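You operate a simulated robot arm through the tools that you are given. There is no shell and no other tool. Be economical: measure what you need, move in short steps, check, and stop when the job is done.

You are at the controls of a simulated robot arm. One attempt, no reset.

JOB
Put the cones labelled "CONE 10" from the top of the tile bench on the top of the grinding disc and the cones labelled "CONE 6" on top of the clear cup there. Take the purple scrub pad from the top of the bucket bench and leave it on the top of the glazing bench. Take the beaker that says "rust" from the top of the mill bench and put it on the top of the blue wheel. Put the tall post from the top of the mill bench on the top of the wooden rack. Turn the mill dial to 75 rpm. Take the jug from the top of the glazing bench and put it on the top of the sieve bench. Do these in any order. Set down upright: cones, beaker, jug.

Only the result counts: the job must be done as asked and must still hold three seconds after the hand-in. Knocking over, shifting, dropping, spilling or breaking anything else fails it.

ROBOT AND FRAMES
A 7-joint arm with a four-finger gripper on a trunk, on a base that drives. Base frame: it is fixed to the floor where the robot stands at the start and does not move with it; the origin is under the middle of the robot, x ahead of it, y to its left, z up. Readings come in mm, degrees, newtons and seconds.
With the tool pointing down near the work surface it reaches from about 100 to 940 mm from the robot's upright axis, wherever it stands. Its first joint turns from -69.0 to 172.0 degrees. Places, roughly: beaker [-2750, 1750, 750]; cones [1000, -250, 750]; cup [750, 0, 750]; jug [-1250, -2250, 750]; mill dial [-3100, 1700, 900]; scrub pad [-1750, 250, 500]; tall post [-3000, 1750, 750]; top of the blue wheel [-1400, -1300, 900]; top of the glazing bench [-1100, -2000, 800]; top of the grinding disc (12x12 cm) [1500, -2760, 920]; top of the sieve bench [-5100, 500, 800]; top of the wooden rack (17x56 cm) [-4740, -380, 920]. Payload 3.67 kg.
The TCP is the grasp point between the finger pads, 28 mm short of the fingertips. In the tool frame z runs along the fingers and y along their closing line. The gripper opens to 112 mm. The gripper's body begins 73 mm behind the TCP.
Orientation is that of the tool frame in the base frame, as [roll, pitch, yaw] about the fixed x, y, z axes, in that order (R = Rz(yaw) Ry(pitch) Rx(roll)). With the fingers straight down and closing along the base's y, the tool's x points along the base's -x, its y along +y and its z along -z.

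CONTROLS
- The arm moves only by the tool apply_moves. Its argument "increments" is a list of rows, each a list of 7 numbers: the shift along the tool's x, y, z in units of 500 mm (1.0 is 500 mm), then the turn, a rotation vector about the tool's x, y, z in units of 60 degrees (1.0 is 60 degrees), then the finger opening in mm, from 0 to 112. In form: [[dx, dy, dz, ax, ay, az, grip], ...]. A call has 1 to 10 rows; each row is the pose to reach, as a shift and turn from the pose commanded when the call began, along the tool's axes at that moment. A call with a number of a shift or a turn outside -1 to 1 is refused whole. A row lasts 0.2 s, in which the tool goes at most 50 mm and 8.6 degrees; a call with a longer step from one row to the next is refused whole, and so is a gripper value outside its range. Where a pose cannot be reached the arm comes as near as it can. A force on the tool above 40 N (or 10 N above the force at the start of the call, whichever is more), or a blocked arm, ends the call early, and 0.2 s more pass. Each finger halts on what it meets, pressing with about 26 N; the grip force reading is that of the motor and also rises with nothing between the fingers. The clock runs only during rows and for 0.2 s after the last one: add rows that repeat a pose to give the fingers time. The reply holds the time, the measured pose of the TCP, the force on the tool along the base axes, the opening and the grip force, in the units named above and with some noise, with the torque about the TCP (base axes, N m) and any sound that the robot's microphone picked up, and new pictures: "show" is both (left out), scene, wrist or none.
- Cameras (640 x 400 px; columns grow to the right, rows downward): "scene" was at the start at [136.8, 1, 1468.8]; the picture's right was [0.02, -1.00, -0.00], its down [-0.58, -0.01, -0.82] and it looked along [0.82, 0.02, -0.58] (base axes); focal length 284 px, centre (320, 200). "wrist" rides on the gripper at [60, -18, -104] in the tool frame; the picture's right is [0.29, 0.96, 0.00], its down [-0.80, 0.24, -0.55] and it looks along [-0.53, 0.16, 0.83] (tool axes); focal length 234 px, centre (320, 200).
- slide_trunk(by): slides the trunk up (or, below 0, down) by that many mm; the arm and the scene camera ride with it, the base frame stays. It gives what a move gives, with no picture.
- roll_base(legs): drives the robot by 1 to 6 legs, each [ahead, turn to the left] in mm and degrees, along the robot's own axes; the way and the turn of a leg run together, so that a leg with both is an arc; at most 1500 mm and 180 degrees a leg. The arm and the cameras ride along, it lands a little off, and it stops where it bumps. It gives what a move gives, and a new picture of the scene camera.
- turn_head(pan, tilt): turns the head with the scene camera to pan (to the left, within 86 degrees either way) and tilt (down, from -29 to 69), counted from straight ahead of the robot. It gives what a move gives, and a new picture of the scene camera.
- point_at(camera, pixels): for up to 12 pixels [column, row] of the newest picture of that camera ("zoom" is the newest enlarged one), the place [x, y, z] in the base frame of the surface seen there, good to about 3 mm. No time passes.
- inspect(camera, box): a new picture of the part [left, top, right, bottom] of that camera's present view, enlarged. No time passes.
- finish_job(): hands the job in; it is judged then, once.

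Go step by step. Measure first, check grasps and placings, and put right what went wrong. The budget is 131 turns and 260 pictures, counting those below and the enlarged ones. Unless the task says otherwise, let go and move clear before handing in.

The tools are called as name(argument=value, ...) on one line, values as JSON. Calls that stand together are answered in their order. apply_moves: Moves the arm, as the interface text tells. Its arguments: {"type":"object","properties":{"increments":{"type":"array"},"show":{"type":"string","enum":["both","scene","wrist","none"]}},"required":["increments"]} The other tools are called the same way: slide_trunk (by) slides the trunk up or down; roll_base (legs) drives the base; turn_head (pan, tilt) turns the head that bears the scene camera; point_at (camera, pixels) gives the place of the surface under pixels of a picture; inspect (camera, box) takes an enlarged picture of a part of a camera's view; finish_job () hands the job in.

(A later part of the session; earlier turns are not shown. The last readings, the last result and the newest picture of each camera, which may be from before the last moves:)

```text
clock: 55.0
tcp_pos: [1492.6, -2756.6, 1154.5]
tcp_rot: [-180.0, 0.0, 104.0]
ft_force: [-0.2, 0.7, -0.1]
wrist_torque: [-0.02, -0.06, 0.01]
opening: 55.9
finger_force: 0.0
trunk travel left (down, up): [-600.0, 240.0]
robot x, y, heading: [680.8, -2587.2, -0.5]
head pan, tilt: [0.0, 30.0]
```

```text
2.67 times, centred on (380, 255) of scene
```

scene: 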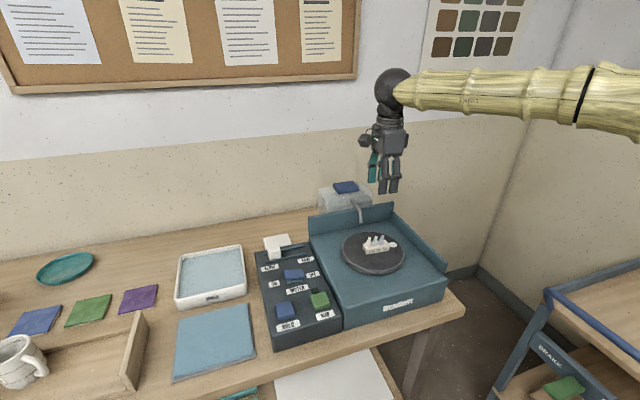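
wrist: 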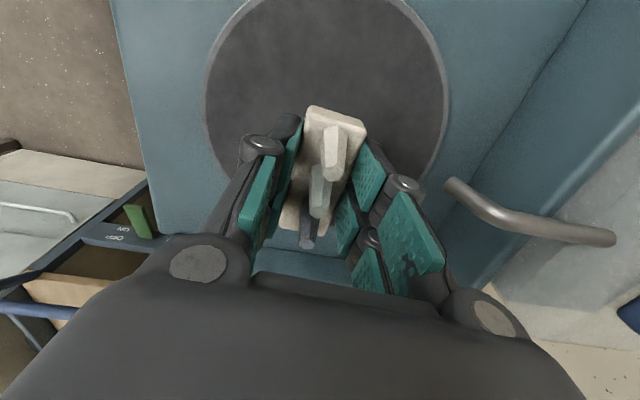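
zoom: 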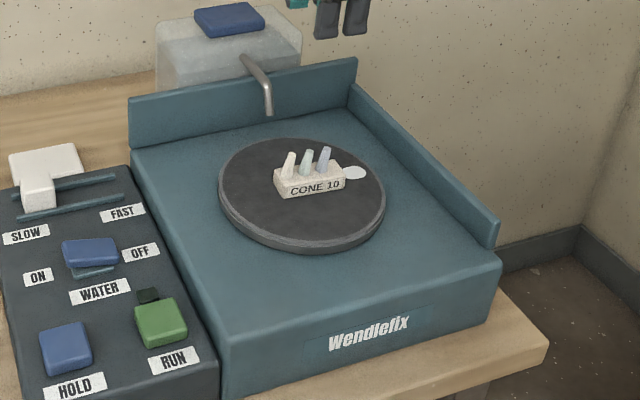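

CONE 10 is upright on the disc. I'll retract and turn around to survey the glazing bench.

apply_moves(increments=[[0.057, -0.069, -0.015, 0, 0, 0, 56], [0.115, -0.138, -0.031, 0, 0, 0, 56], [0.172, -0.207, -0.046, 0, 0, 0, 56], [0.229, -0.275, -0.061, 0, 0, 0, 56], [0.287, -0.344, -0.077, 0, 0, 0, 56], [0.344, -0.413, -0.092, 0, 0, 0, 56]], show="none")

roll_base(legs=[[-500, 0], [0, 165]])

```text
clock: 56.4
tcp_pos: [1250.8, -2638.3, 1200.1]
tcp_rot: [-180.0, 0.0, 103.9]
ft_force: [-0.9, -0.6, 0.3]
wrist_torque: [-0.04, 0.0, -0.03]
opening: 56.0
finger_force: 0.2
trunk travel left (down, up): [-600.0, 240.0]
robot x, y, heading: [679.1, -2590.0, -0.2]
head pan, tilt: [0.0, 30.0]
```

```text
clock: 66.0
tcp_pos: [-355.4, -2385.2, 1200.4]
tcp_rot: [180.0, 0.0, -91.4]
ft_force: [0.0, 0.5, 1.1]
wrist_torque: [0.01, 0.03, -0.01]
opening: 56.4
finger_force: 0.0
trunk travel left (down, up): [-600.0, 240.0]
robot x, y, heading: [178.6, -2583.7, 164.3]
head pan, tilt: [0.0, 30.0]
```

scene: 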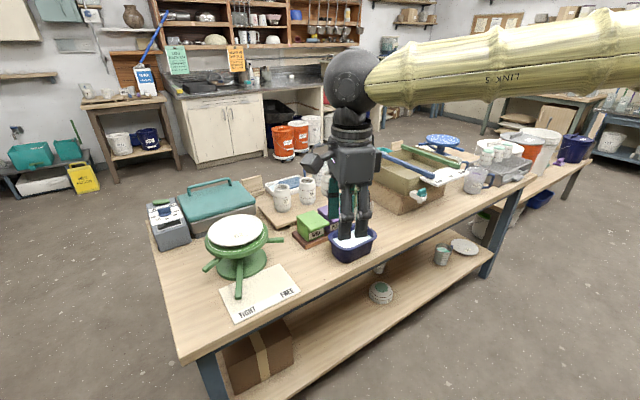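

The whole glazing bench is in view. I'll zoom to find the jug and the blue wheel.

inspect(camera="scene", box=[140, 150, 400, 310])

inspect(camera="scene", box=[380, 110, 600, 250])

point_at(camera="scene", pixels=[[283, 195], [307, 188], [443, 140], [475, 178], [350, 245], [238, 230], [310, 220], [195, 355], [150, 220], [515, 180], [580, 165], [400, 230]])

inspect(camera="scene", box=[80, 0, 400, 190])

```text
2.46 times, centred on (270, 230) of scene
```

zoom: 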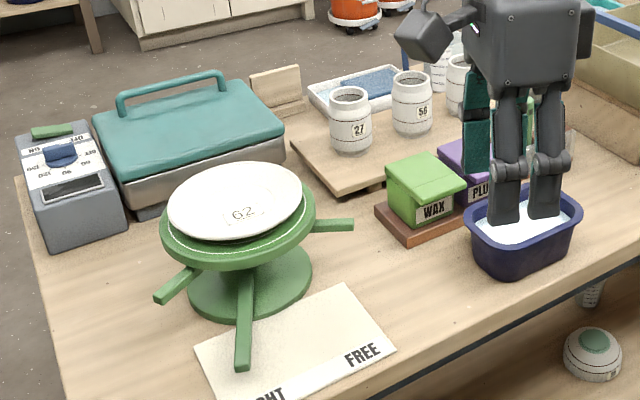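

```text
2.86 times, centred on (490, 180) of scene
```

zoom: 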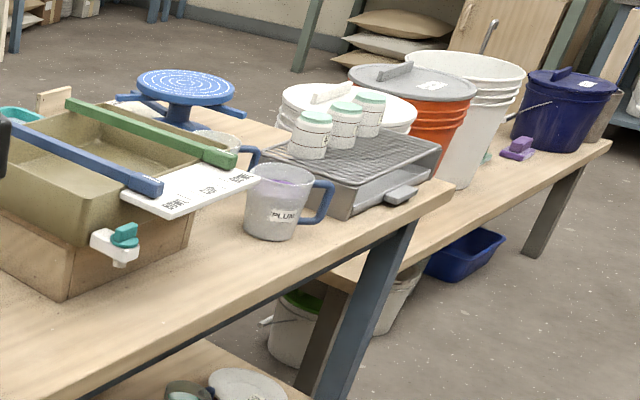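

```text
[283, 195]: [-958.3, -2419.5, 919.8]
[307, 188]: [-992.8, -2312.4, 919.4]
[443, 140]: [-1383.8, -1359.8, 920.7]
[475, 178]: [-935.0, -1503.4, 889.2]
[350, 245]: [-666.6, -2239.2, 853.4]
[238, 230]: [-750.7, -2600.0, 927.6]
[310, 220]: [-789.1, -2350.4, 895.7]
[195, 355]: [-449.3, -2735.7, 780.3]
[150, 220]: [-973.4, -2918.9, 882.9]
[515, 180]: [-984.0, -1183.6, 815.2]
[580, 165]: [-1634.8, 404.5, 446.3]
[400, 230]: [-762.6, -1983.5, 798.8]
```

```text
2.00 times, centred on (240, 95) of scene
```

zoom: 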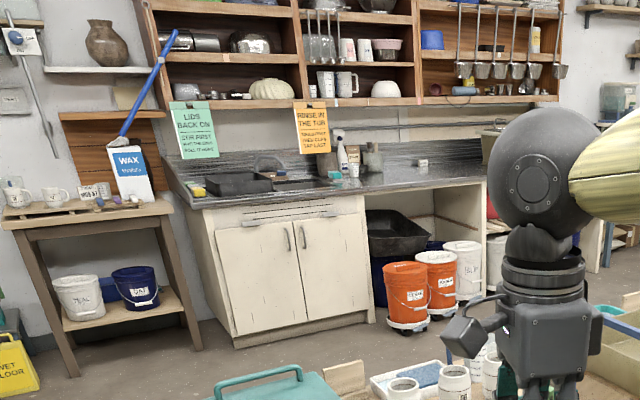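

The jug should be near (-1250,-2250), which the gripper hides. I'll shift the arm aside to look.

apply_moves(increments=[[-0.09, 0, 0, 0, 0, 0, 56], [-0.18, 0, 0, 0, 0, 0, 56], [-0.27, 0, 0, 0, 0, 0, 56], [-0.36, 0, -0.06, 0, 0, 0, 56], [-0.45, 0, -0.12, 0, 0, 0, 56]], show="scene")

inspect(camera="scene", box=[260, 150, 400, 260])

```text
refused: row 4 steps farther than a row can; nothing moved
```

```text
3.64 times, centred on (330, 205) of scene
```

zoom: 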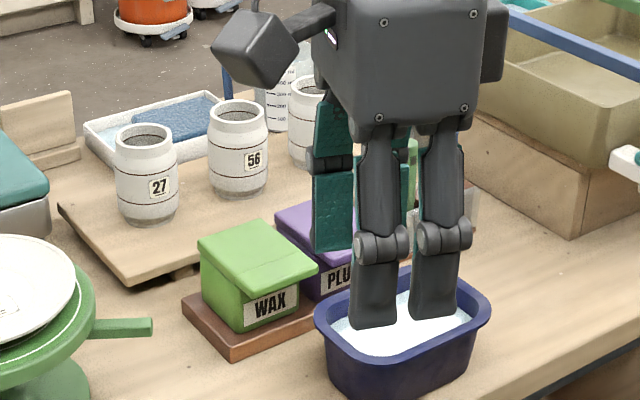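

apply_moves(increments=[[-0.09, 0, 0, 0, 0, 0, 56], [-0.18, 0, 0, 0, 0, 0, 56], [-0.27, 0, 0, 0, 0, 0, 56], [-0.36, 0, 0, 0, 0, 0, 56], [-0.45, 0, 0, 0, 0, 0, 56]], show="scene")

inspect(camera="scene", box=[260, 130, 460, 260])

```text
clock: 67.2
tcp_pos: [-348.3, -2156.1, 1199.0]
tcp_rot: [-179.9, -0.1, -91.3]
ft_force: [0.4, -0.2, -0.3]
wrist_torque: [-0.05, 0.02, 0.01]
opening: 55.8
finger_force: 0.2
trunk travel left (down, up): [-600.0, 240.0]
robot x, y, heading: [184.7, -2588.1, 164.4]
head pan, tilt: [0.0, 30.0]
```

scene: 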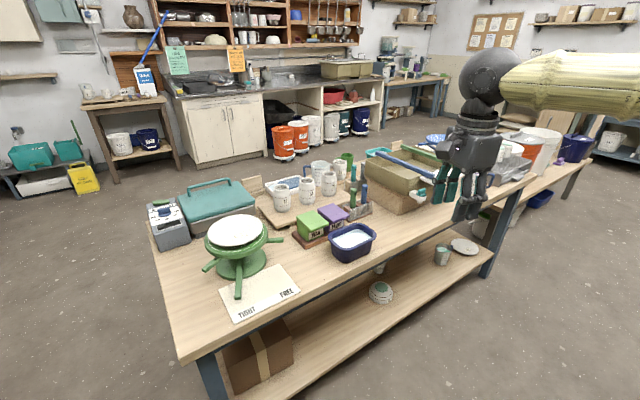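

```text
3.08 times, centred on (360, 195) of scene
```

zoom: 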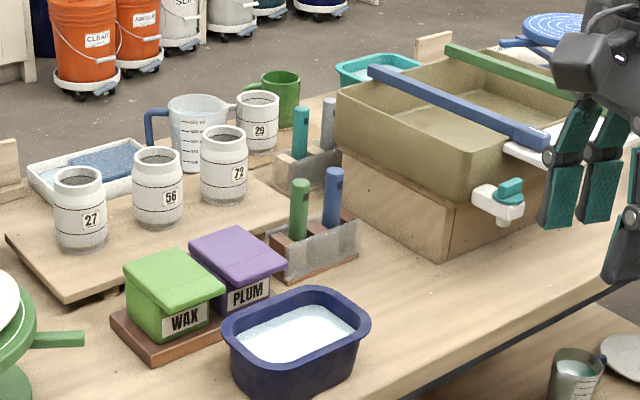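

The jug with a blue handle is behind the mugs at about (342,172). I'll measure it, the pad, and the places to set them down.

point_at(camera="zoom", pixels=[[200, 100], [228, 100], [175, 108], [160, 115], [148, 130], [195, 168], [258, 95], [223, 130], [280, 75], [400, 330], [500, 300], [345, 60]])

point_at(camera="scene", pixels=[[561, 162], [566, 160], [580, 165], [436, 140], [390, 260], [450, 100], [440, 235], [600, 200]])

inspect(camera="scene", box=[500, 110, 640, 200])

```text
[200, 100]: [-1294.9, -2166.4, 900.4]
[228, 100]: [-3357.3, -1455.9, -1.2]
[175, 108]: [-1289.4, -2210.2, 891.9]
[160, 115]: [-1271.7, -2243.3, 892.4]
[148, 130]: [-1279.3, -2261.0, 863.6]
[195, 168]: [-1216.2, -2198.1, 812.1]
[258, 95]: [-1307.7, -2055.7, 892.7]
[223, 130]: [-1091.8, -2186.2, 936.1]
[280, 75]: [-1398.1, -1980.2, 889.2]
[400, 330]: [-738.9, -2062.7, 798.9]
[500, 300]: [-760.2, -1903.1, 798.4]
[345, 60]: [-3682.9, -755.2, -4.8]
```

```text
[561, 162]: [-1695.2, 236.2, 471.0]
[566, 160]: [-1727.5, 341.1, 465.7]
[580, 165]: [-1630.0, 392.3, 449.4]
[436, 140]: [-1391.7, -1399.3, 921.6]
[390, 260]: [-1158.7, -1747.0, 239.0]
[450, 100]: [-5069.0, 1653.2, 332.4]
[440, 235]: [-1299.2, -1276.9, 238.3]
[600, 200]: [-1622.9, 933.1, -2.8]
```

```text
4.44 times, centred on (570, 155) of scene
```

zoom: 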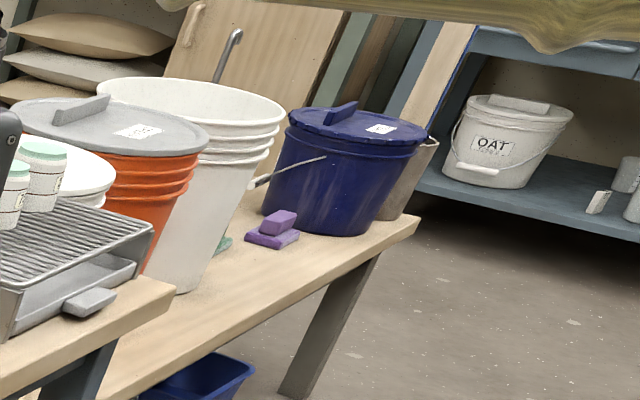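

Pad is at about (-1695,236) on the bucket bench (z≈449), with a grip block on top. I'll drive around the end of the glazing bench to stand in front of it.

roll_base(legs=[[0, -70.3], [1000, 0], [692, 0], [0, 35.8], [1400, 0], [0, 40]])

turn_head(pan=10, tilt=45)

```text
clock: 89.1
tcp_pos: [-1457.4, 531.0, 1199.7]
tcp_rot: [-180.0, 0.1, -84.9]
ft_force: [-0.7, 0.3, 0.5]
wrist_torque: [-0.02, -0.04, 0.0]
opening: 56.1
finger_force: 0.0
trunk travel left (down, up): [-600.0, 240.0]
robot x, y, heading: [-884.5, 168.1, 170.8]
head pan, tilt: [0.0, 30.0]
```

scene: 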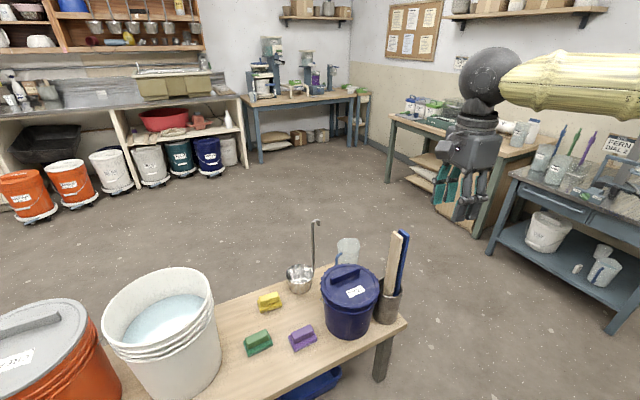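

```text
clock: 89.8
tcp_pos: [-1456.1, 531.7, 1199.8]
tcp_rot: [-180.0, 0.0, -84.9]
ft_force: [-0.3, 0.0, -0.7]
wrist_torque: [0.0, -0.02, 0.01]
opening: 56.3
finger_force: 0.0
trunk travel left (down, up): [-600.0, 240.0]
robot x, y, heading: [-882.9, 171.4, 170.9]
head pan, tilt: [10.0, 45.0]
```

scene: 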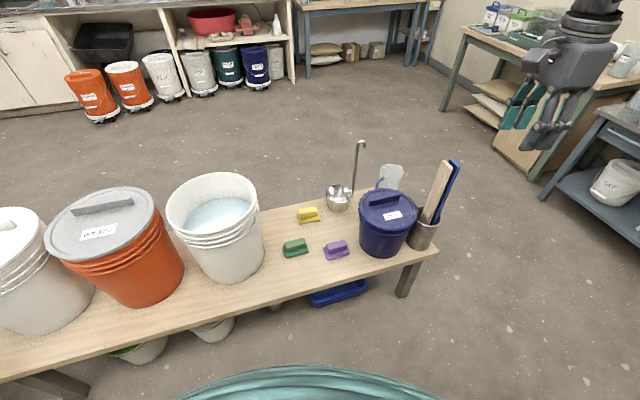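

Purple pad at (336,250), beside the navy bucket. Zoom and measure.

inspect(camera="scene", box=[270, 180, 430, 290])

point_at(camera="zoom", pixels=[[220, 265], [250, 255], [295, 245], [270, 250], [300, 280], [320, 268], [230, 310], [215, 285], [380, 170], [360, 110], [420, 250], [350, 290]])

slide_trunk(by=-330)

```text
3.64 times, centred on (350, 235) of scene
```

zoom: 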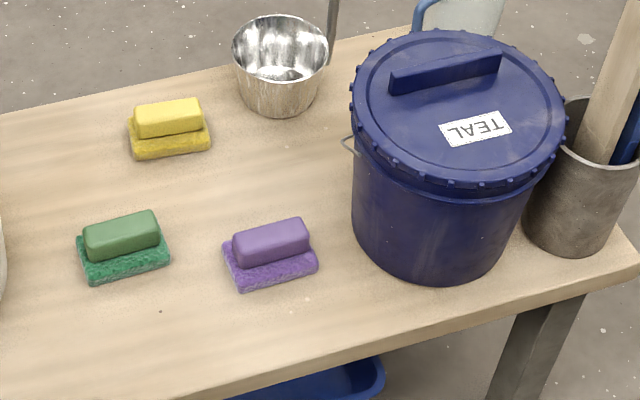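

```text
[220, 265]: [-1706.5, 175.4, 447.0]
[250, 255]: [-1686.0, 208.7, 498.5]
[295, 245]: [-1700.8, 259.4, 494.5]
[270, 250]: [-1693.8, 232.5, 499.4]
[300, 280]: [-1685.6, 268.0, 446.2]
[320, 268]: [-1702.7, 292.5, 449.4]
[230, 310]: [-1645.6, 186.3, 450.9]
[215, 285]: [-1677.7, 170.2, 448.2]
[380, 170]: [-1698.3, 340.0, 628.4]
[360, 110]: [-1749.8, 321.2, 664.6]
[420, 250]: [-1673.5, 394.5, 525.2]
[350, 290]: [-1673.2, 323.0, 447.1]
```

```text
clock: 93.1
tcp_pos: [-1456.9, 531.4, 869.6]
tcp_rot: [-180.0, 0.0, -84.9]
ft_force: [-0.5, -0.1, 1.2]
wrist_torque: [-0.04, -0.02, -0.02]
opening: 56.0
finger_force: 0.0
trunk travel left (down, up): [-270.0, 570.0]
robot x, y, heading: [-881.1, 170.1, 170.9]
head pan, tilt: [10.0, 45.0]
```

The grip block's top is at z≈499, with its long axis nearly along y. I'll come in beside the bucket, first across and then ahead, turning the fingers to match.

apply_moves(increments=[[0.0987, 0.009, 0, 0, 0, -0.093, 70], [0.197, 0.018, 0, 0, 0, -0.187, 70], [0.296, 0.027, 0, 0, 0, -0.187, 70], [0.395, 0.035, 0, 0, 0, -0.187, 70], [0.493, 0.044, 0, 0, 0, -0.187, 70], [0.592, 0.053, 0, 0, 0, -0.187, 70], [0.583, 0.147, 0, 0, 0, -0.187, 70], [0.575, 0.242, 0, 0, 0, -0.187, 70], [0.566, 0.336, 0, 0, 0, -0.187, 70], [0.558, 0.431, 0, 0, 0, -0.187, 70]])

```text
clock: 95.3
tcp_pos: [-1646.4, 234.1, 869.0]
tcp_rot: [-179.9, 0.1, -73.7]
ft_force: [-0.8, -0.7, 1.1]
wrist_torque: [-0.03, -0.02, 0.0]
opening: 69.9
finger_force: 0.0
trunk travel left (down, up): [-270.0, 570.0]
robot x, y, heading: [-882.2, 169.9, 170.9]
head pan, tilt: [10.0, 45.0]
```

scene: 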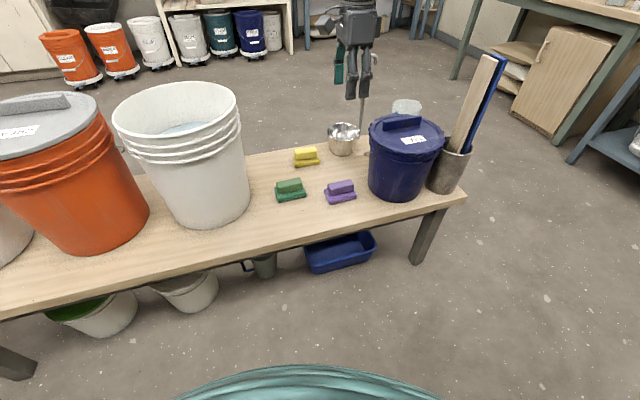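
wrist: 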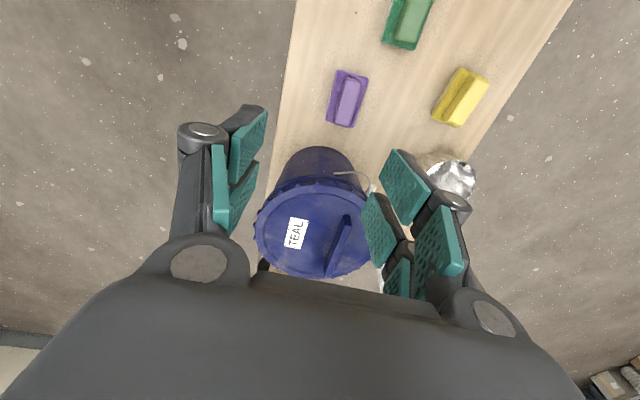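

The pad is in the wrist view at (347,100). I'll measure it along with the ladle handle.

inspect(camera="wrist", box=[300, 50, 400, 150])

point_at(camera="wrist", pixels=[[342, 79], [362, 82], [336, 119], [354, 124], [349, 100], [334, 71], [368, 78], [328, 120], [350, 128]])

inspect(camera="scene", box=[300, 80, 430, 210])

point_at(camera="scene", pixels=[[362, 105], [360, 120], [345, 130], [375, 150]])

```text
4.00 times, centred on (350, 100) of wrist
```

zoom: 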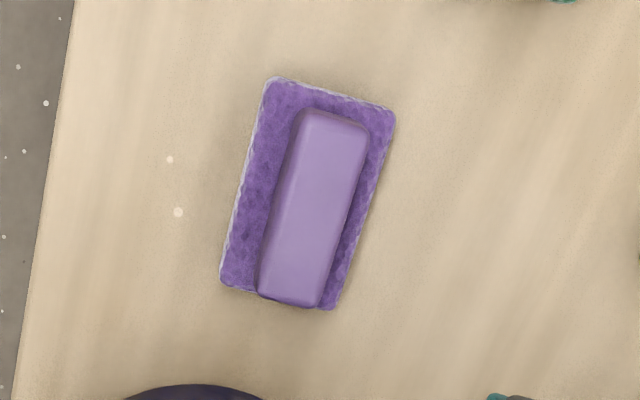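

```text
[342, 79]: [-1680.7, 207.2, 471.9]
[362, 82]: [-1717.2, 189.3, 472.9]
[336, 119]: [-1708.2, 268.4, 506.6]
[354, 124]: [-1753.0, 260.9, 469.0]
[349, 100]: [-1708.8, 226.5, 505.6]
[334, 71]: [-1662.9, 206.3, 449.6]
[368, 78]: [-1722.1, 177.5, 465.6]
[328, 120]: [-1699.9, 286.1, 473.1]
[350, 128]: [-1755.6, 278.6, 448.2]
```

```text
3.08 times, centred on (365, 145) of scene
```

zoom: 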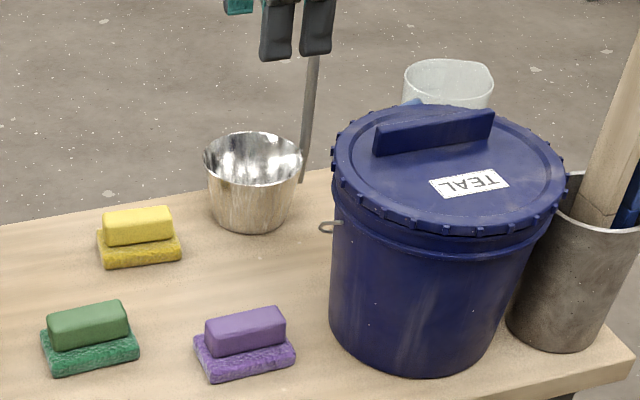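

```text
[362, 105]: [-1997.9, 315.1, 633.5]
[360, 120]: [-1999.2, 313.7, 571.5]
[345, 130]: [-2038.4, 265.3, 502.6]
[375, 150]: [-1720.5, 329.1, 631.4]
```

The block is centred near (-1704,230) with its top at z≈503, and the yaw is aligned. I'll descend over it.

apply_moves(increments=[[-0.013, 0.057, 0.07, 0, 0, 0, 70], [-0.025, 0.1136, 0.14, 0, 0, 0, 70], [-0.025, 0.1136, 0.23, 0, 0, 0, 70], [-0.025, 0.1136, 0.32, 0, 0, 0, 70], [-0.025, 0.1136, 0.41, 0, 0, 0, 70], [-0.025, 0.1136, 0.5, 0, 0, 0, 70], [-0.025, 0.1136, 0.58, 0, 0, 0, 70], [-0.025, 0.1136, 0.62, 0, 0, 0, 70]])

```text
clock: 97.1
tcp_pos: [-1705.1, 230.3, 560.2]
tcp_rot: [179.9, 0.2, -73.8]
ft_force: [0.2, -0.8, -0.2]
wrist_torque: [0.0, -0.01, -0.01]
opening: 69.9
finger_force: 0.1
trunk travel left (down, up): [-270.0, 570.0]
robot x, y, heading: [-881.1, 171.0, 171.1]
head pan, tilt: [10.0, 45.0]
```

scene: 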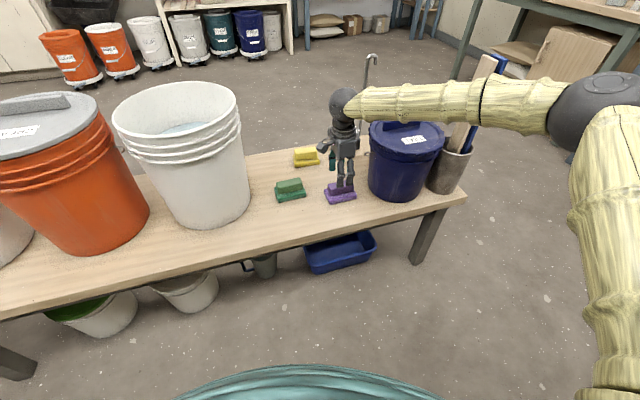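
wrist: 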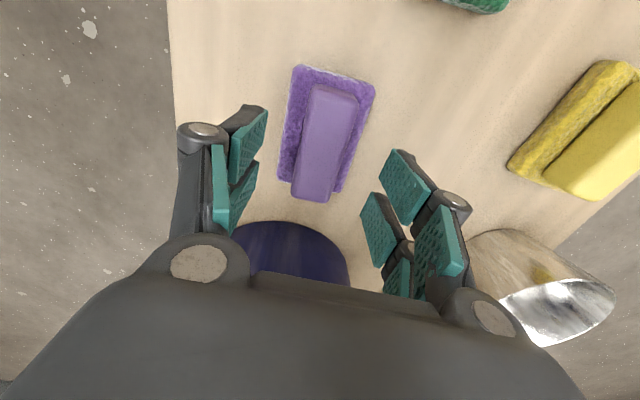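

Aligned. I'll descend to the block and close.

apply_moves(increments=[[0, 0, 0.04, 0, 0, 0, 70], [0, 0, 0.08, 0, 0, 0, 70], [0, 0, 0.11, 0, 0, 0, 70], [0, 0, 0.11, 0, 0, 0, 70], [0, 0, 0.11, 0, 0, 0, 40], [0, 0, 0.11, 0, 0, 0, 15], [0, 0, 0.11, 0, 0, 0, 10], [0, 0, 0.11, 0, 0, 0, 10]], show="wrist")

```text
clock: 98.9
tcp_pos: [-1704.7, 229.4, 504.3]
tcp_rot: [-180.0, 0.0, -73.7]
ft_force: [0.2, 0.1, 0.0]
wrist_torque: [-0.05, -0.02, -0.02]
opening: 33.4
finger_force: 26.1
trunk travel left (down, up): [-270.0, 570.0]
robot x, y, heading: [-880.9, 165.8, 170.9]
head pan, tilt: [10.0, 45.0]
```

wrist: 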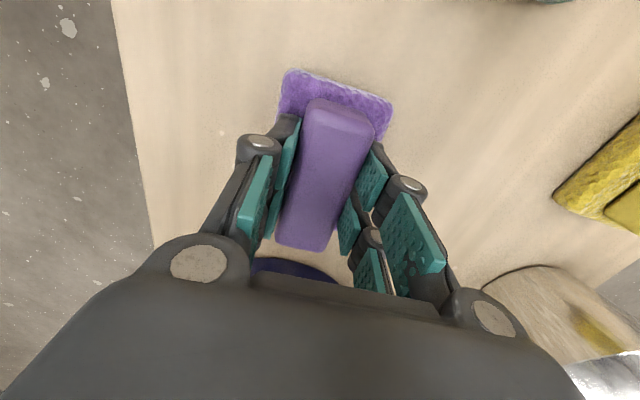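

Gripped firmly at 33 mm. I'll lift, retract and raise, then look at the route to the far side of the glazing bench.

apply_moves(increments=[[0, 0, -0.08, 0, 0, 0, 10], [0, 0, -0.17, 0, 0, 0, 10], [0, 0, -0.26, 0, 0, 0, 10], [0, 0, -0.35, 0, 0, 0, 10], [0, 0, -0.44, 0, 0, 0, 10], [0, 0, -0.53, 0, 0, 0, 10], [0, 0, -0.62, 0, 0, 0, 10], [0, 0, -0.71, 0, 0, 0, 10]], show="none")

apply_moves(increments=[[0.02, -0.095, 0, 0, 0, 0, 10], [0.04, -0.19, 0, 0, 0, 0, 10], [0.06, -0.285, 0, 0, 0, 0, 10], [0.08, -0.38, 0, 0, 0, 0, 10], [0.1, -0.475, 0, 0, 0, 0, 10], [0.12, -0.55, 0, 0, 0, 0, 10]], show="none")

slide_trunk(by=330)

turn_head(pan=0, tilt=28)

```text
clock: 100.7
tcp_pos: [-1704.4, 228.9, 860.7]
tcp_rot: [-180.0, 0.1, -73.6]
ft_force: [0.2, -0.6, -0.9]
wrist_torque: [0.01, -0.01, -0.03]
opening: 33.4
finger_force: 26.3
trunk travel left (down, up): [-270.0, 570.0]
robot x, y, heading: [-880.9, 167.5, 170.8]
head pan, tilt: [10.0, 45.0]
```

```text
clock: 102.1
tcp_pos: [-1422.6, 250.2, 859.7]
tcp_rot: [180.0, 0.0, -73.6]
ft_force: [0.4, -0.7, -0.2]
wrist_torque: [-0.03, -0.02, 0.0]
opening: 33.2
finger_force: 26.2
trunk travel left (down, up): [-270.0, 570.0]
robot x, y, heading: [-884.3, 167.9, 171.0]
head pan, tilt: [10.0, 45.0]
```

```text
clock: 105.3
tcp_pos: [-1425.1, 250.7, 1189.7]
tcp_rot: [-179.9, 0.1, -73.7]
ft_force: [0.5, -0.6, -1.4]
wrist_torque: [0.03, -0.01, -0.03]
opening: 33.5
finger_force: 25.7
trunk travel left (down, up): [-600.0, 240.0]
robot x, y, heading: [-881.8, 172.9, 171.0]
head pan, tilt: [10.0, 45.0]
```

```text
clock: 106.1
tcp_pos: [-1425.0, 249.9, 1191.8]
tcp_rot: [180.0, 0.0, -73.7]
ft_force: [0.0, -0.3, -0.6]
wrist_torque: [-0.01, -0.04, -0.01]
opening: 33.6
finger_force: 25.7
trunk travel left (down, up): [-600.0, 240.0]
robot x, y, heading: [-881.6, 169.1, 171.0]
head pan, tilt: [0.0, 28.0]
```

scene: 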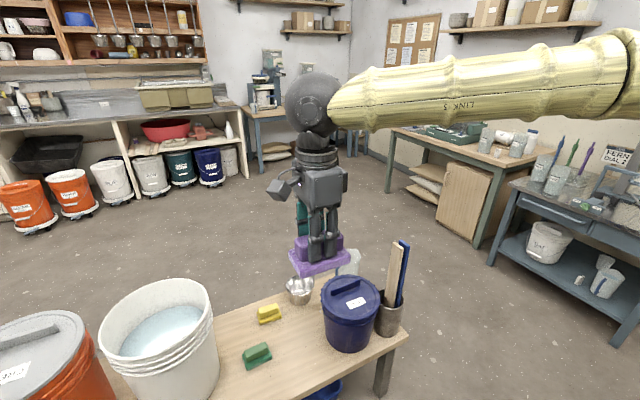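

point_at(camera="scene", pixels=[[378, 390], [408, 335], [612, 342], [487, 262], [388, 190], [510, 180], [245, 180], [100, 210], [255, 110], [380, 130], [340, 180], [180, 210]])

inspect(camera="scene", box=[380, 100, 640, 260])

inspect(camera="scene", box=[100, 50, 380, 220])

turn_head(pan=60, tilt=30)

```text
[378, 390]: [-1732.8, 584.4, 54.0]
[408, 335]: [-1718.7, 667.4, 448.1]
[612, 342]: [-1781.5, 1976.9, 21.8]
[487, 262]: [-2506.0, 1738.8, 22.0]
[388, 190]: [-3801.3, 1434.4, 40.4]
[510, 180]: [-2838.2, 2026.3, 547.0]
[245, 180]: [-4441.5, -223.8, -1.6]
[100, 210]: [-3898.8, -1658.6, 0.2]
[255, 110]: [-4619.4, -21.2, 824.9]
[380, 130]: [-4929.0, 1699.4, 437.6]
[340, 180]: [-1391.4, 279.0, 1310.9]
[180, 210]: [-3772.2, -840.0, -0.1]
```

```text
2.46 times, centred on (510, 180) of scene
```

zoom: 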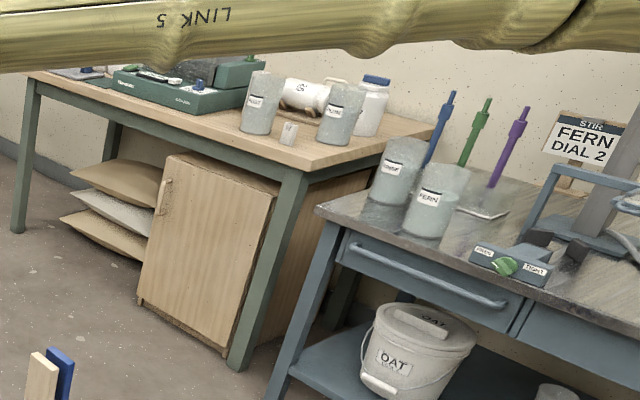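

```text
2.29 times, centred on (240, 135) of scene
```

zoom: 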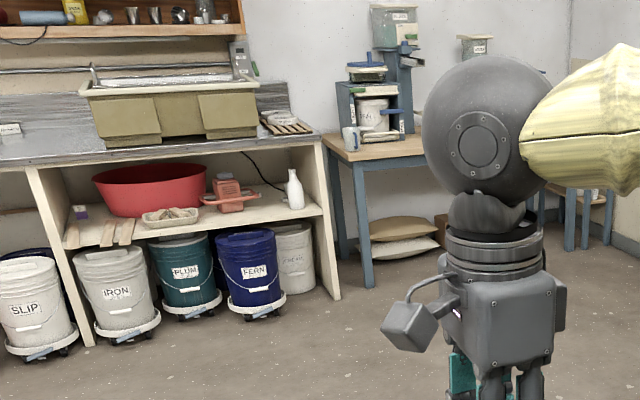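

```text
clock: 107.4
tcp_pos: [-1423.8, 250.2, 1190.1]
tcp_rot: [179.9, 0.0, -73.6]
ft_force: [-0.5, -0.1, -1.1]
wrist_torque: [0.0, -0.01, 0.01]
opening: 33.4
finger_force: 26.4
trunk travel left (down, up): [-600.0, 240.0]
robot x, y, heading: [-885.2, 166.0, 171.0]
head pan, tilt: [60.0, 30.0]
```

scene: 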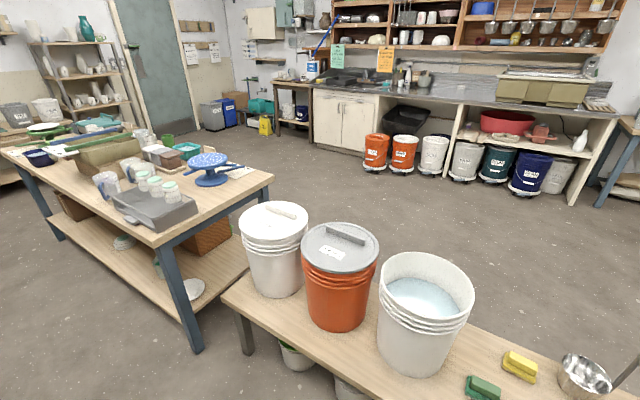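

I have the route: around the north end of the bucket bench, then south along the open floor to the far side of the glazing bench.

roll_base(legs=[[0, -47.5], [1295, 0], [0, 69.9], [1079, 0], [0, 84.3], [1300, 0]])

turn_head(pan=30, tilt=30)

```text
clock: 134.0
tcp_pos: [-2363.0, -809.1, 1190.0]
tcp_rot: [-179.9, -0.1, 33.8]
ft_force: [0.3, 0.6, -0.1]
wrist_torque: [0.03, -0.02, 0.01]
opening: 33.7
finger_force: 25.8
trunk travel left (down, up): [-600.0, 240.0]
robot x, y, heading: [-2452.6, -266.9, -81.4]
head pan, tilt: [60.0, 30.0]
```

scene: 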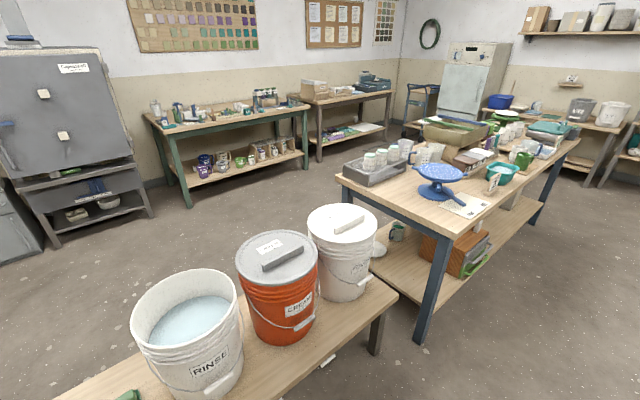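

```text
clock: 135.0
tcp_pos: [-2362.4, -810.7, 1189.9]
tcp_rot: [180.0, 0.1, 33.9]
ft_force: [0.1, 1.6, -0.9]
wrist_torque: [0.02, -0.01, -0.02]
opening: 33.8
finger_force: 26.4
trunk travel left (down, up): [-600.0, 240.0]
robot x, y, heading: [-2448.6, -267.1, -81.5]
head pan, tilt: [30.0, 30.0]
```

scene: 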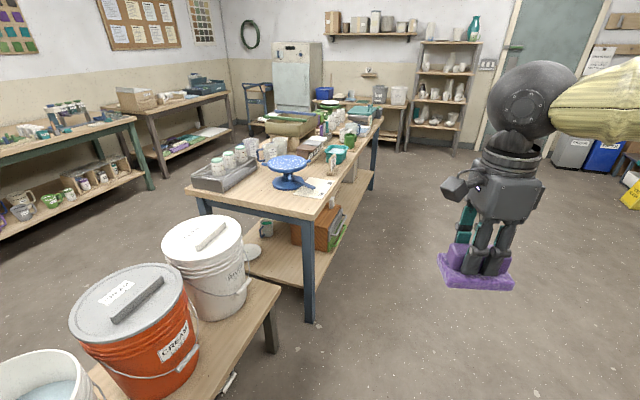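

inspect(camera="scene", box=[190, 100, 400, 230])

point_at(camera="scene", pixels=[[287, 162], [320, 205], [310, 318], [372, 185], [374, 140], [380, 120], [335, 175], [300, 210], [350, 152], [278, 340], [352, 130], [360, 145]])

```text
3.05 times, centred on (295, 165) of scene
```

zoom: 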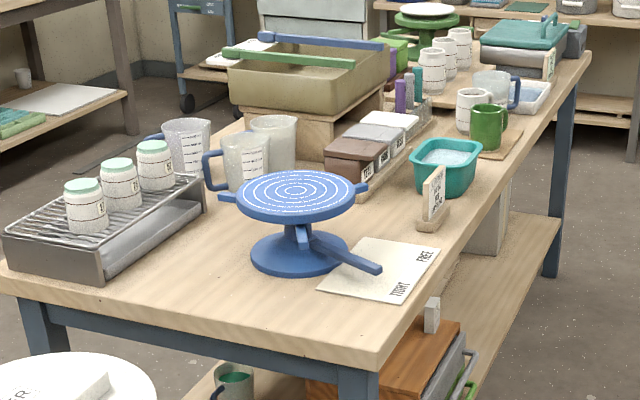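

```text
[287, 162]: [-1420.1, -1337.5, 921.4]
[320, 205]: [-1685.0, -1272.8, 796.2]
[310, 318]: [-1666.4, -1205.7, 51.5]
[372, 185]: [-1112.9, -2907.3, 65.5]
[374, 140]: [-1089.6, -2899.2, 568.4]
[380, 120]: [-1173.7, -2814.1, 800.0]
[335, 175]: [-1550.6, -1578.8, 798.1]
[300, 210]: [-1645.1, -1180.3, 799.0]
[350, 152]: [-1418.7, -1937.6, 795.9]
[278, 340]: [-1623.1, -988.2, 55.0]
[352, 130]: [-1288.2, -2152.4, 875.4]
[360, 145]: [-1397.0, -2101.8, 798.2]
```

The blue wheel's top is at z≈921 near (-1420,-1340). The jug is near (-1260,-2180). I'll look for free table space for the pad on the north end.

point_at(camera="zoom", pixels=[[260, 275], [220, 250], [150, 290], [200, 310], [260, 340], [370, 355], [320, 290], [460, 240], [490, 190], [60, 280], [215, 310], [295, 275]])

point_at(camera="scene", pixels=[[351, 127], [352, 124], [345, 123], [357, 127], [360, 132], [347, 133], [338, 150]])

```text
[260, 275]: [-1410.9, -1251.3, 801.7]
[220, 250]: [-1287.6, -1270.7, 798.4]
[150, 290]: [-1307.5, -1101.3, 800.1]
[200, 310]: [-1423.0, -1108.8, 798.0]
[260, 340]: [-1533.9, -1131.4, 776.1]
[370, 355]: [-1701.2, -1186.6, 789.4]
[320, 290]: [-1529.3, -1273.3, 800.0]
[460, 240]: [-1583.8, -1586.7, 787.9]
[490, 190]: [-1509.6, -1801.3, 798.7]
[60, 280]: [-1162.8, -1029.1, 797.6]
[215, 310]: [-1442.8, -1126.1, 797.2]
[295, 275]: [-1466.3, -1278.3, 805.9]
```

```text
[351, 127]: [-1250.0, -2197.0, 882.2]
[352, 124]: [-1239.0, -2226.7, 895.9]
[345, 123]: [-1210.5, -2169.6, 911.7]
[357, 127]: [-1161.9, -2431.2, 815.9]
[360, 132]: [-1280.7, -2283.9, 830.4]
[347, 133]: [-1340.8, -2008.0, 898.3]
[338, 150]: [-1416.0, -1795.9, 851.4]
```

There's a free patch of tabletop around (-1345,-1180) for the pad. I'll drive to the west side to face it.

roll_base(legs=[[1210, 3.4], [0, 80]])

turn_head(pan=5, tilt=35)

```text
clock: 144.6
tcp_pos: [-1683.0, -1423.8, 1190.0]
tcp_rot: [-180.0, 0.0, 118.6]
ft_force: [-0.2, 0.0, -0.4]
wrist_torque: [0.04, 0.02, 0.01]
opening: 33.3
finger_force: 25.9
trunk travel left (down, up): [-600.0, 240.0]
robot x, y, heading: [-2230.7, -1461.0, 3.2]
head pan, tilt: [30.0, 30.0]
```

scene: 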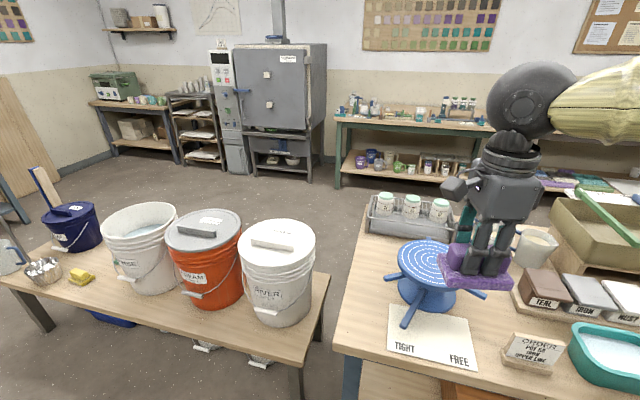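

```text
clock: 145.4
tcp_pos: [-1683.2, -1423.9, 1189.9]
tcp_rot: [-180.0, 0.0, 118.6]
ft_force: [0.5, -0.2, -1.0]
wrist_torque: [-0.01, -0.02, 0.0]
opening: 33.6
finger_force: 25.6
trunk travel left (down, up): [-600.0, 240.0]
robot x, y, heading: [-2229.9, -1455.6, 3.1]
head pan, tilt: [5.0, 35.0]
```

scene: 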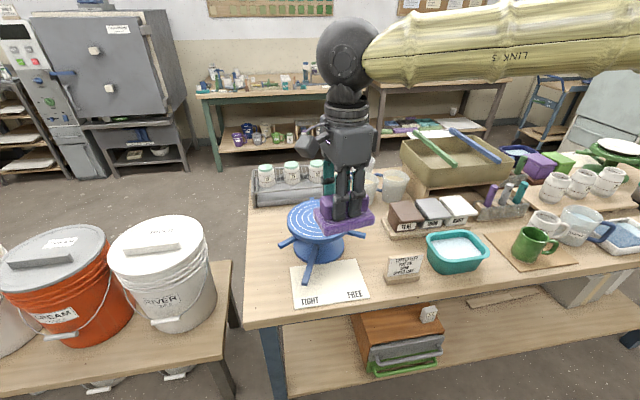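

I'll check the free spots: left of the TIGHT/FREE card at (268,285), and (265,235).

point_at(camera="scene", pixels=[[255, 230], [258, 270], [275, 225], [272, 255], [255, 310], [285, 300], [246, 250], [440, 290], [500, 290], [400, 300]])

inspect(camera="scene", box=[240, 160, 440, 320])

inspect(camera="scene", box=[480, 150, 640, 280])

point_at(camera="zoom", pixels=[[330, 235], [380, 222], [440, 222], [480, 290], [525, 290], [360, 330], [345, 300], [440, 250], [580, 330], [450, 370], [400, 365]])

```text
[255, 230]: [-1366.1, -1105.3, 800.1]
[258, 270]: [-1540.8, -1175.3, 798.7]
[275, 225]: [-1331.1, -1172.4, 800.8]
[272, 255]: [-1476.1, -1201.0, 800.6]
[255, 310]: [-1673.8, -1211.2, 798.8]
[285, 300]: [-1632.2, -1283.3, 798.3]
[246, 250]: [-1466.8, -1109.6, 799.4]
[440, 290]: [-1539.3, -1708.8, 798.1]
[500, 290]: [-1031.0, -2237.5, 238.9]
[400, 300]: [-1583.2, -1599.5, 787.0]
```

```text
2.50 times, centred on (340, 240) of scene
```

zoom: 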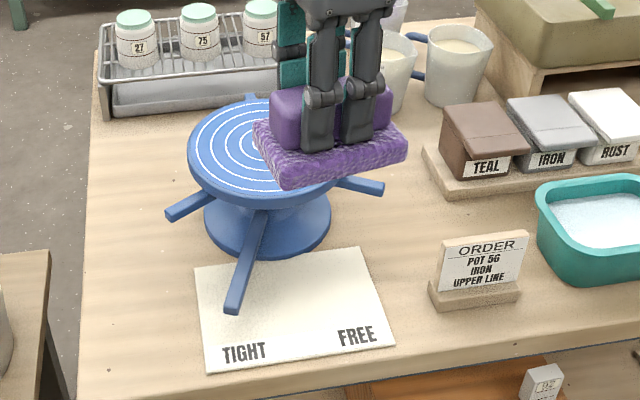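

```text
3.08 times, centred on (560, 215) of scene
```

zoom: 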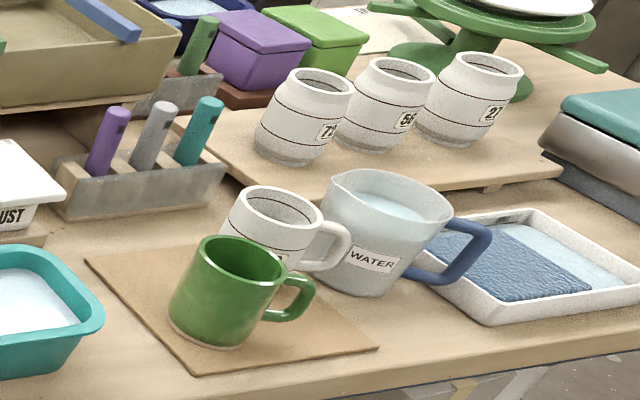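

```text
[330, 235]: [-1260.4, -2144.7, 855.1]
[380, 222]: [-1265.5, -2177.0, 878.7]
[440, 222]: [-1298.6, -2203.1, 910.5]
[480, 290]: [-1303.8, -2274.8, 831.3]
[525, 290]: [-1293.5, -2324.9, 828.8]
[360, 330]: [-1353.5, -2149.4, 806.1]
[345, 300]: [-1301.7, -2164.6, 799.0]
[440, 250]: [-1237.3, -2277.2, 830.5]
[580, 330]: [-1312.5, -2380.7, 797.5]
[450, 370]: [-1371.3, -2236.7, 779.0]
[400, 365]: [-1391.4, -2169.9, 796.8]
```

The strip near (-1345,-1152) is clear: end edge at y≈-1080, with the wheel foot beyond. I'll move the pad over it.

apply_moves(increments=[[0.017, 0.095, 0, 0, 0, 0.07, 10], [0.034, 0.19, 0, 0, 0, 0.14, 10], [0.051, 0.285, 0, 0, 0, 0.21, 10], [0.068, 0.38, 0, 0, 0, 0.21, 10], [0.086, 0.474, 0, 0, 0, 0.21, 10], [0.103, 0.569, 0, 0, 0, 0.21, 10], [0.12, 0.664, 0, 0, 0, 0.21, 10], [0.137, 0.759, 0, 0, 0, 0.21, 10], [0.154, 0.854, 0, 0, 0, 0.21, 10], [0.154, 0.854, 0.09, 0, 0, 0.21, 10]])

```text
clock: 147.7
tcp_pos: [-1341.5, -1157.2, 1145.6]
tcp_rot: [180.0, -0.2, 105.8]
ft_force: [0.4, -2.1, -0.7]
wrist_torque: [0.15, 0.08, -0.06]
opening: 33.4
finger_force: 26.0
trunk travel left (down, up): [-600.0, 240.0]
robot x, y, heading: [-2228.1, -1462.5, 3.3]
head pan, tilt: [5.0, 35.0]
```

scene: 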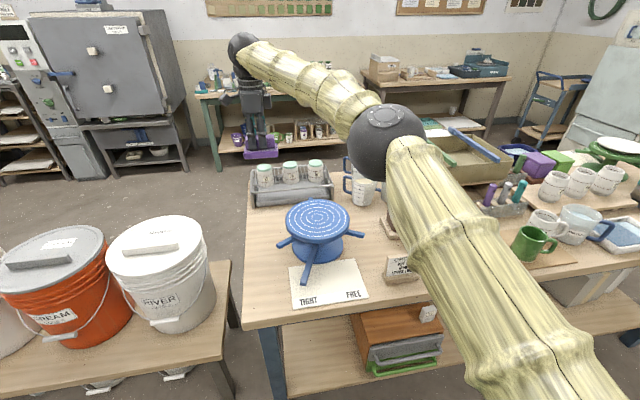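
wrist: 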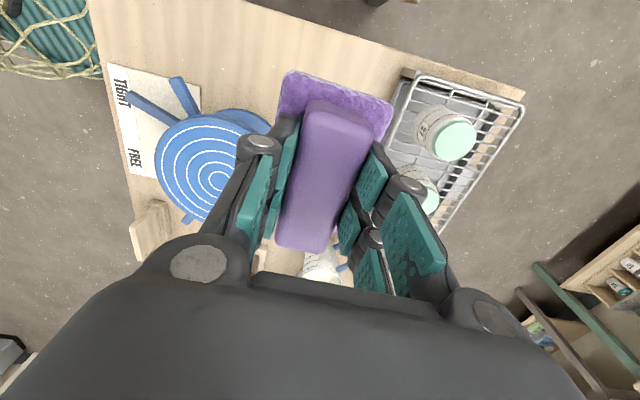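

The cup tray looks close on the right at (395,110). I'll measure the gaps before descending.

point_at(camera="wrist", pixels=[[402, 78], [404, 72], [396, 130], [385, 88], [340, 60], [300, 65], [268, 110], [245, 80], [322, 262], [258, 108], [300, 45], [342, 270]])

```text
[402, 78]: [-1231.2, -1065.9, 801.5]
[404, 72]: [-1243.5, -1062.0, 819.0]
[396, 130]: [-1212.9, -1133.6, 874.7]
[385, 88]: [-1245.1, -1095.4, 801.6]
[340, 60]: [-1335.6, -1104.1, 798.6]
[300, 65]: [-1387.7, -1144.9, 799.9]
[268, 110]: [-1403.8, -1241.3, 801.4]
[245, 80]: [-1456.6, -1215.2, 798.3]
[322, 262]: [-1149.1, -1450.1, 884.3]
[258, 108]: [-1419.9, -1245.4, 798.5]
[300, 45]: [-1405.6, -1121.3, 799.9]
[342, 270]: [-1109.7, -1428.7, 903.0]
```

There's about 70 mm clearance to the tray. Descending.

apply_moves(increments=[[0, 0, 0.09, 0, 0, 0, 10], [0, 0, 0.18, 0, 0, 0, 10], [0, 0, 0.27, 0, 0, 0, 10], [0, 0, 0.36, 0, 0, 0, 10], [0, 0, 0.44, 0, 0, 0, 10], [0, 0, 0.51, 0, 0, 0, 10], [0, 0, 0.555, 0, 0, 0, 10], [0, 0, 0.575, 0, 0, 0, 10], [0, 0, 0.583, 0, 0, 0, 10], [0, 0, 0.59, 0, 0, 0, 10]])

```text
clock: 149.8
tcp_pos: [-1344.9, -1151.0, 854.7]
tcp_rot: [179.8, 0.0, 106.0]
ft_force: [1.8, 2.4, 17.6]
wrist_torque: [-0.01, -0.09, -0.01]
opening: 33.3
finger_force: 26.3
trunk travel left (down, up): [-600.0, 240.0]
robot x, y, heading: [-2230.5, -1460.5, 3.3]
head pan, tilt: [5.0, 35.0]
```

scene: 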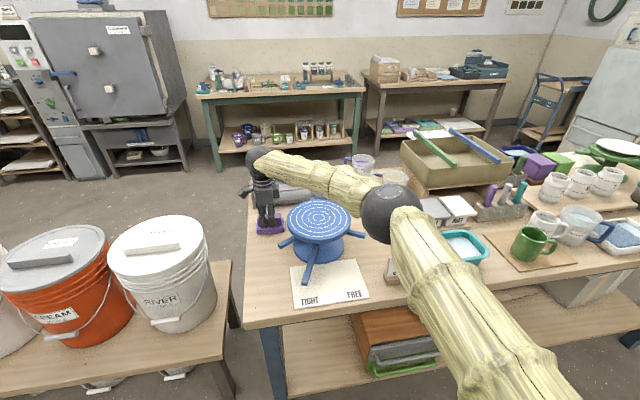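
wrist: 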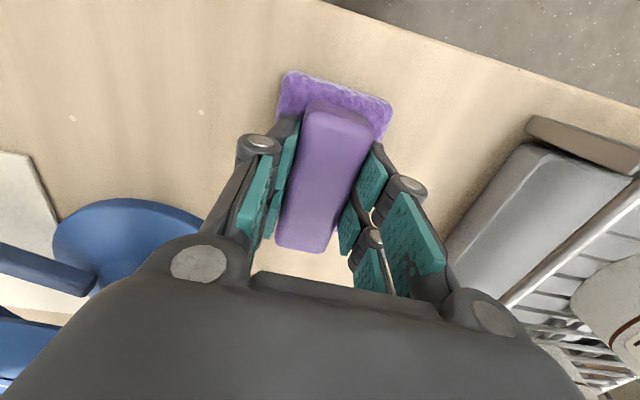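

The pad is on the tabletop. Release and rise.

apply_moves(increments=[[0, 0, -0.004, 0, 0, 0, 40], [0, 0, -0.004, 0, 0, 0, 56], [0, 0, -0.004, 0, 0, 0, 56], [0, 0, -0.08, 0, 0, 0, 56], [0, 0, -0.17, 0, 0, 0, 56], [0, 0, -0.26, 0, 0, 0, 56], [0, 0, -0.35, 0, 0, 0, 56], [0, 0, -0.44, 0, 0, 0, 56], [0, 0, -0.53, 0, 0, 0, 56], [0, 0, -0.62, 0, 0, 0, 56]], show="wrist")

```text
clock: 152.1
tcp_pos: [-1345.2, -1151.8, 1161.7]
tcp_rot: [179.9, 0.1, 106.0]
ft_force: [-0.6, -0.8, 0.5]
wrist_torque: [-0.01, -0.03, 0.03]
opening: 55.9
finger_force: 0.1
trunk travel left (down, up): [-600.0, 240.0]
robot x, y, heading: [-2228.7, -1461.8, 3.0]
head pan, tilt: [5.0, 35.0]
```

wrist: 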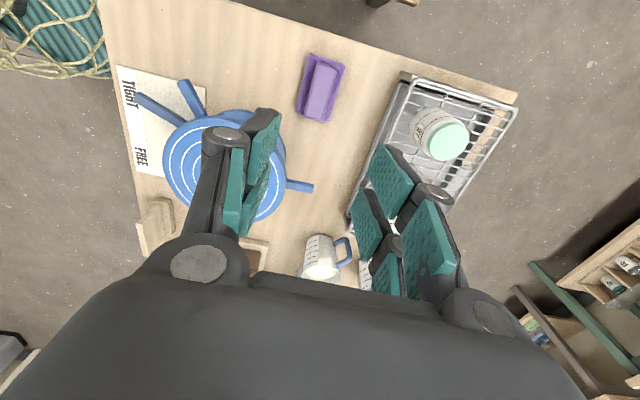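

The purple pad rests on the glazing bench. I'll retract and drive down the bench to the jug.

apply_moves(increments=[[-0.037, -0.089, -0.009, 0, 0, 0, 56], [-0.075, -0.178, -0.018, 0, 0, 0, 56], [-0.112, -0.267, -0.027, 0, 0, 0, 56], [-0.149, -0.356, -0.036, 0, 0, 0, 56], [-0.187, -0.444, -0.044, 0, 0, 0, 56], [-0.224, -0.533, -0.053, 0, 0, 0, 56], [-0.261, -0.622, -0.062, 0, 0, 0, 56], [-0.299, -0.711, -0.071, 0, 0, 0, 56], [-0.336, -0.8, -0.08, 0, 0, 0, 56]], show="none")

roll_base(legs=[[0, -71.9], [633, 0], [0, 60]])

```text
clock: 154.1
tcp_pos: [-1685.4, -1425.7, 1200.1]
tcp_rot: [180.0, -0.1, 106.0]
ft_force: [-0.8, -0.1, -0.1]
wrist_torque: [0.06, -0.06, -0.01]
opening: 55.6
finger_force: 0.1
trunk travel left (down, up): [-600.0, 240.0]
robot x, y, heading: [-2232.5, -1458.6, 3.4]
head pan, tilt: [5.0, 35.0]
```

```text
clock: 163.4
tcp_pos: [-1462.3, -2130.9, 1200.2]
tcp_rot: [180.0, -0.1, 93.9]
ft_force: [0.0, -0.4, 0.0]
wrist_torque: [-0.01, 0.01, 0.03]
opening: 56.0
finger_force: 0.1
trunk travel left (down, up): [-600.0, 240.0]
robot x, y, heading: [-2005.2, -2050.7, -8.8]
head pan, tilt: [5.0, 35.0]
```

scene: 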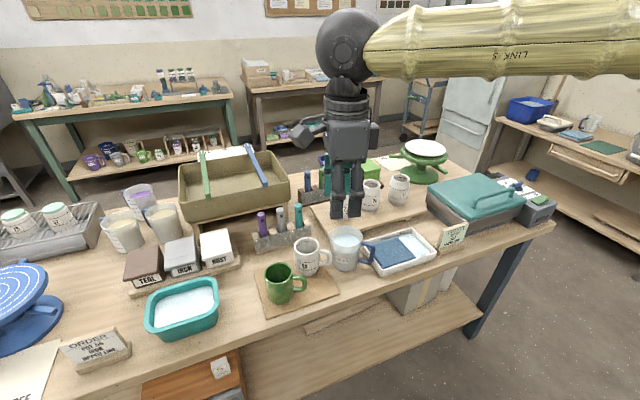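

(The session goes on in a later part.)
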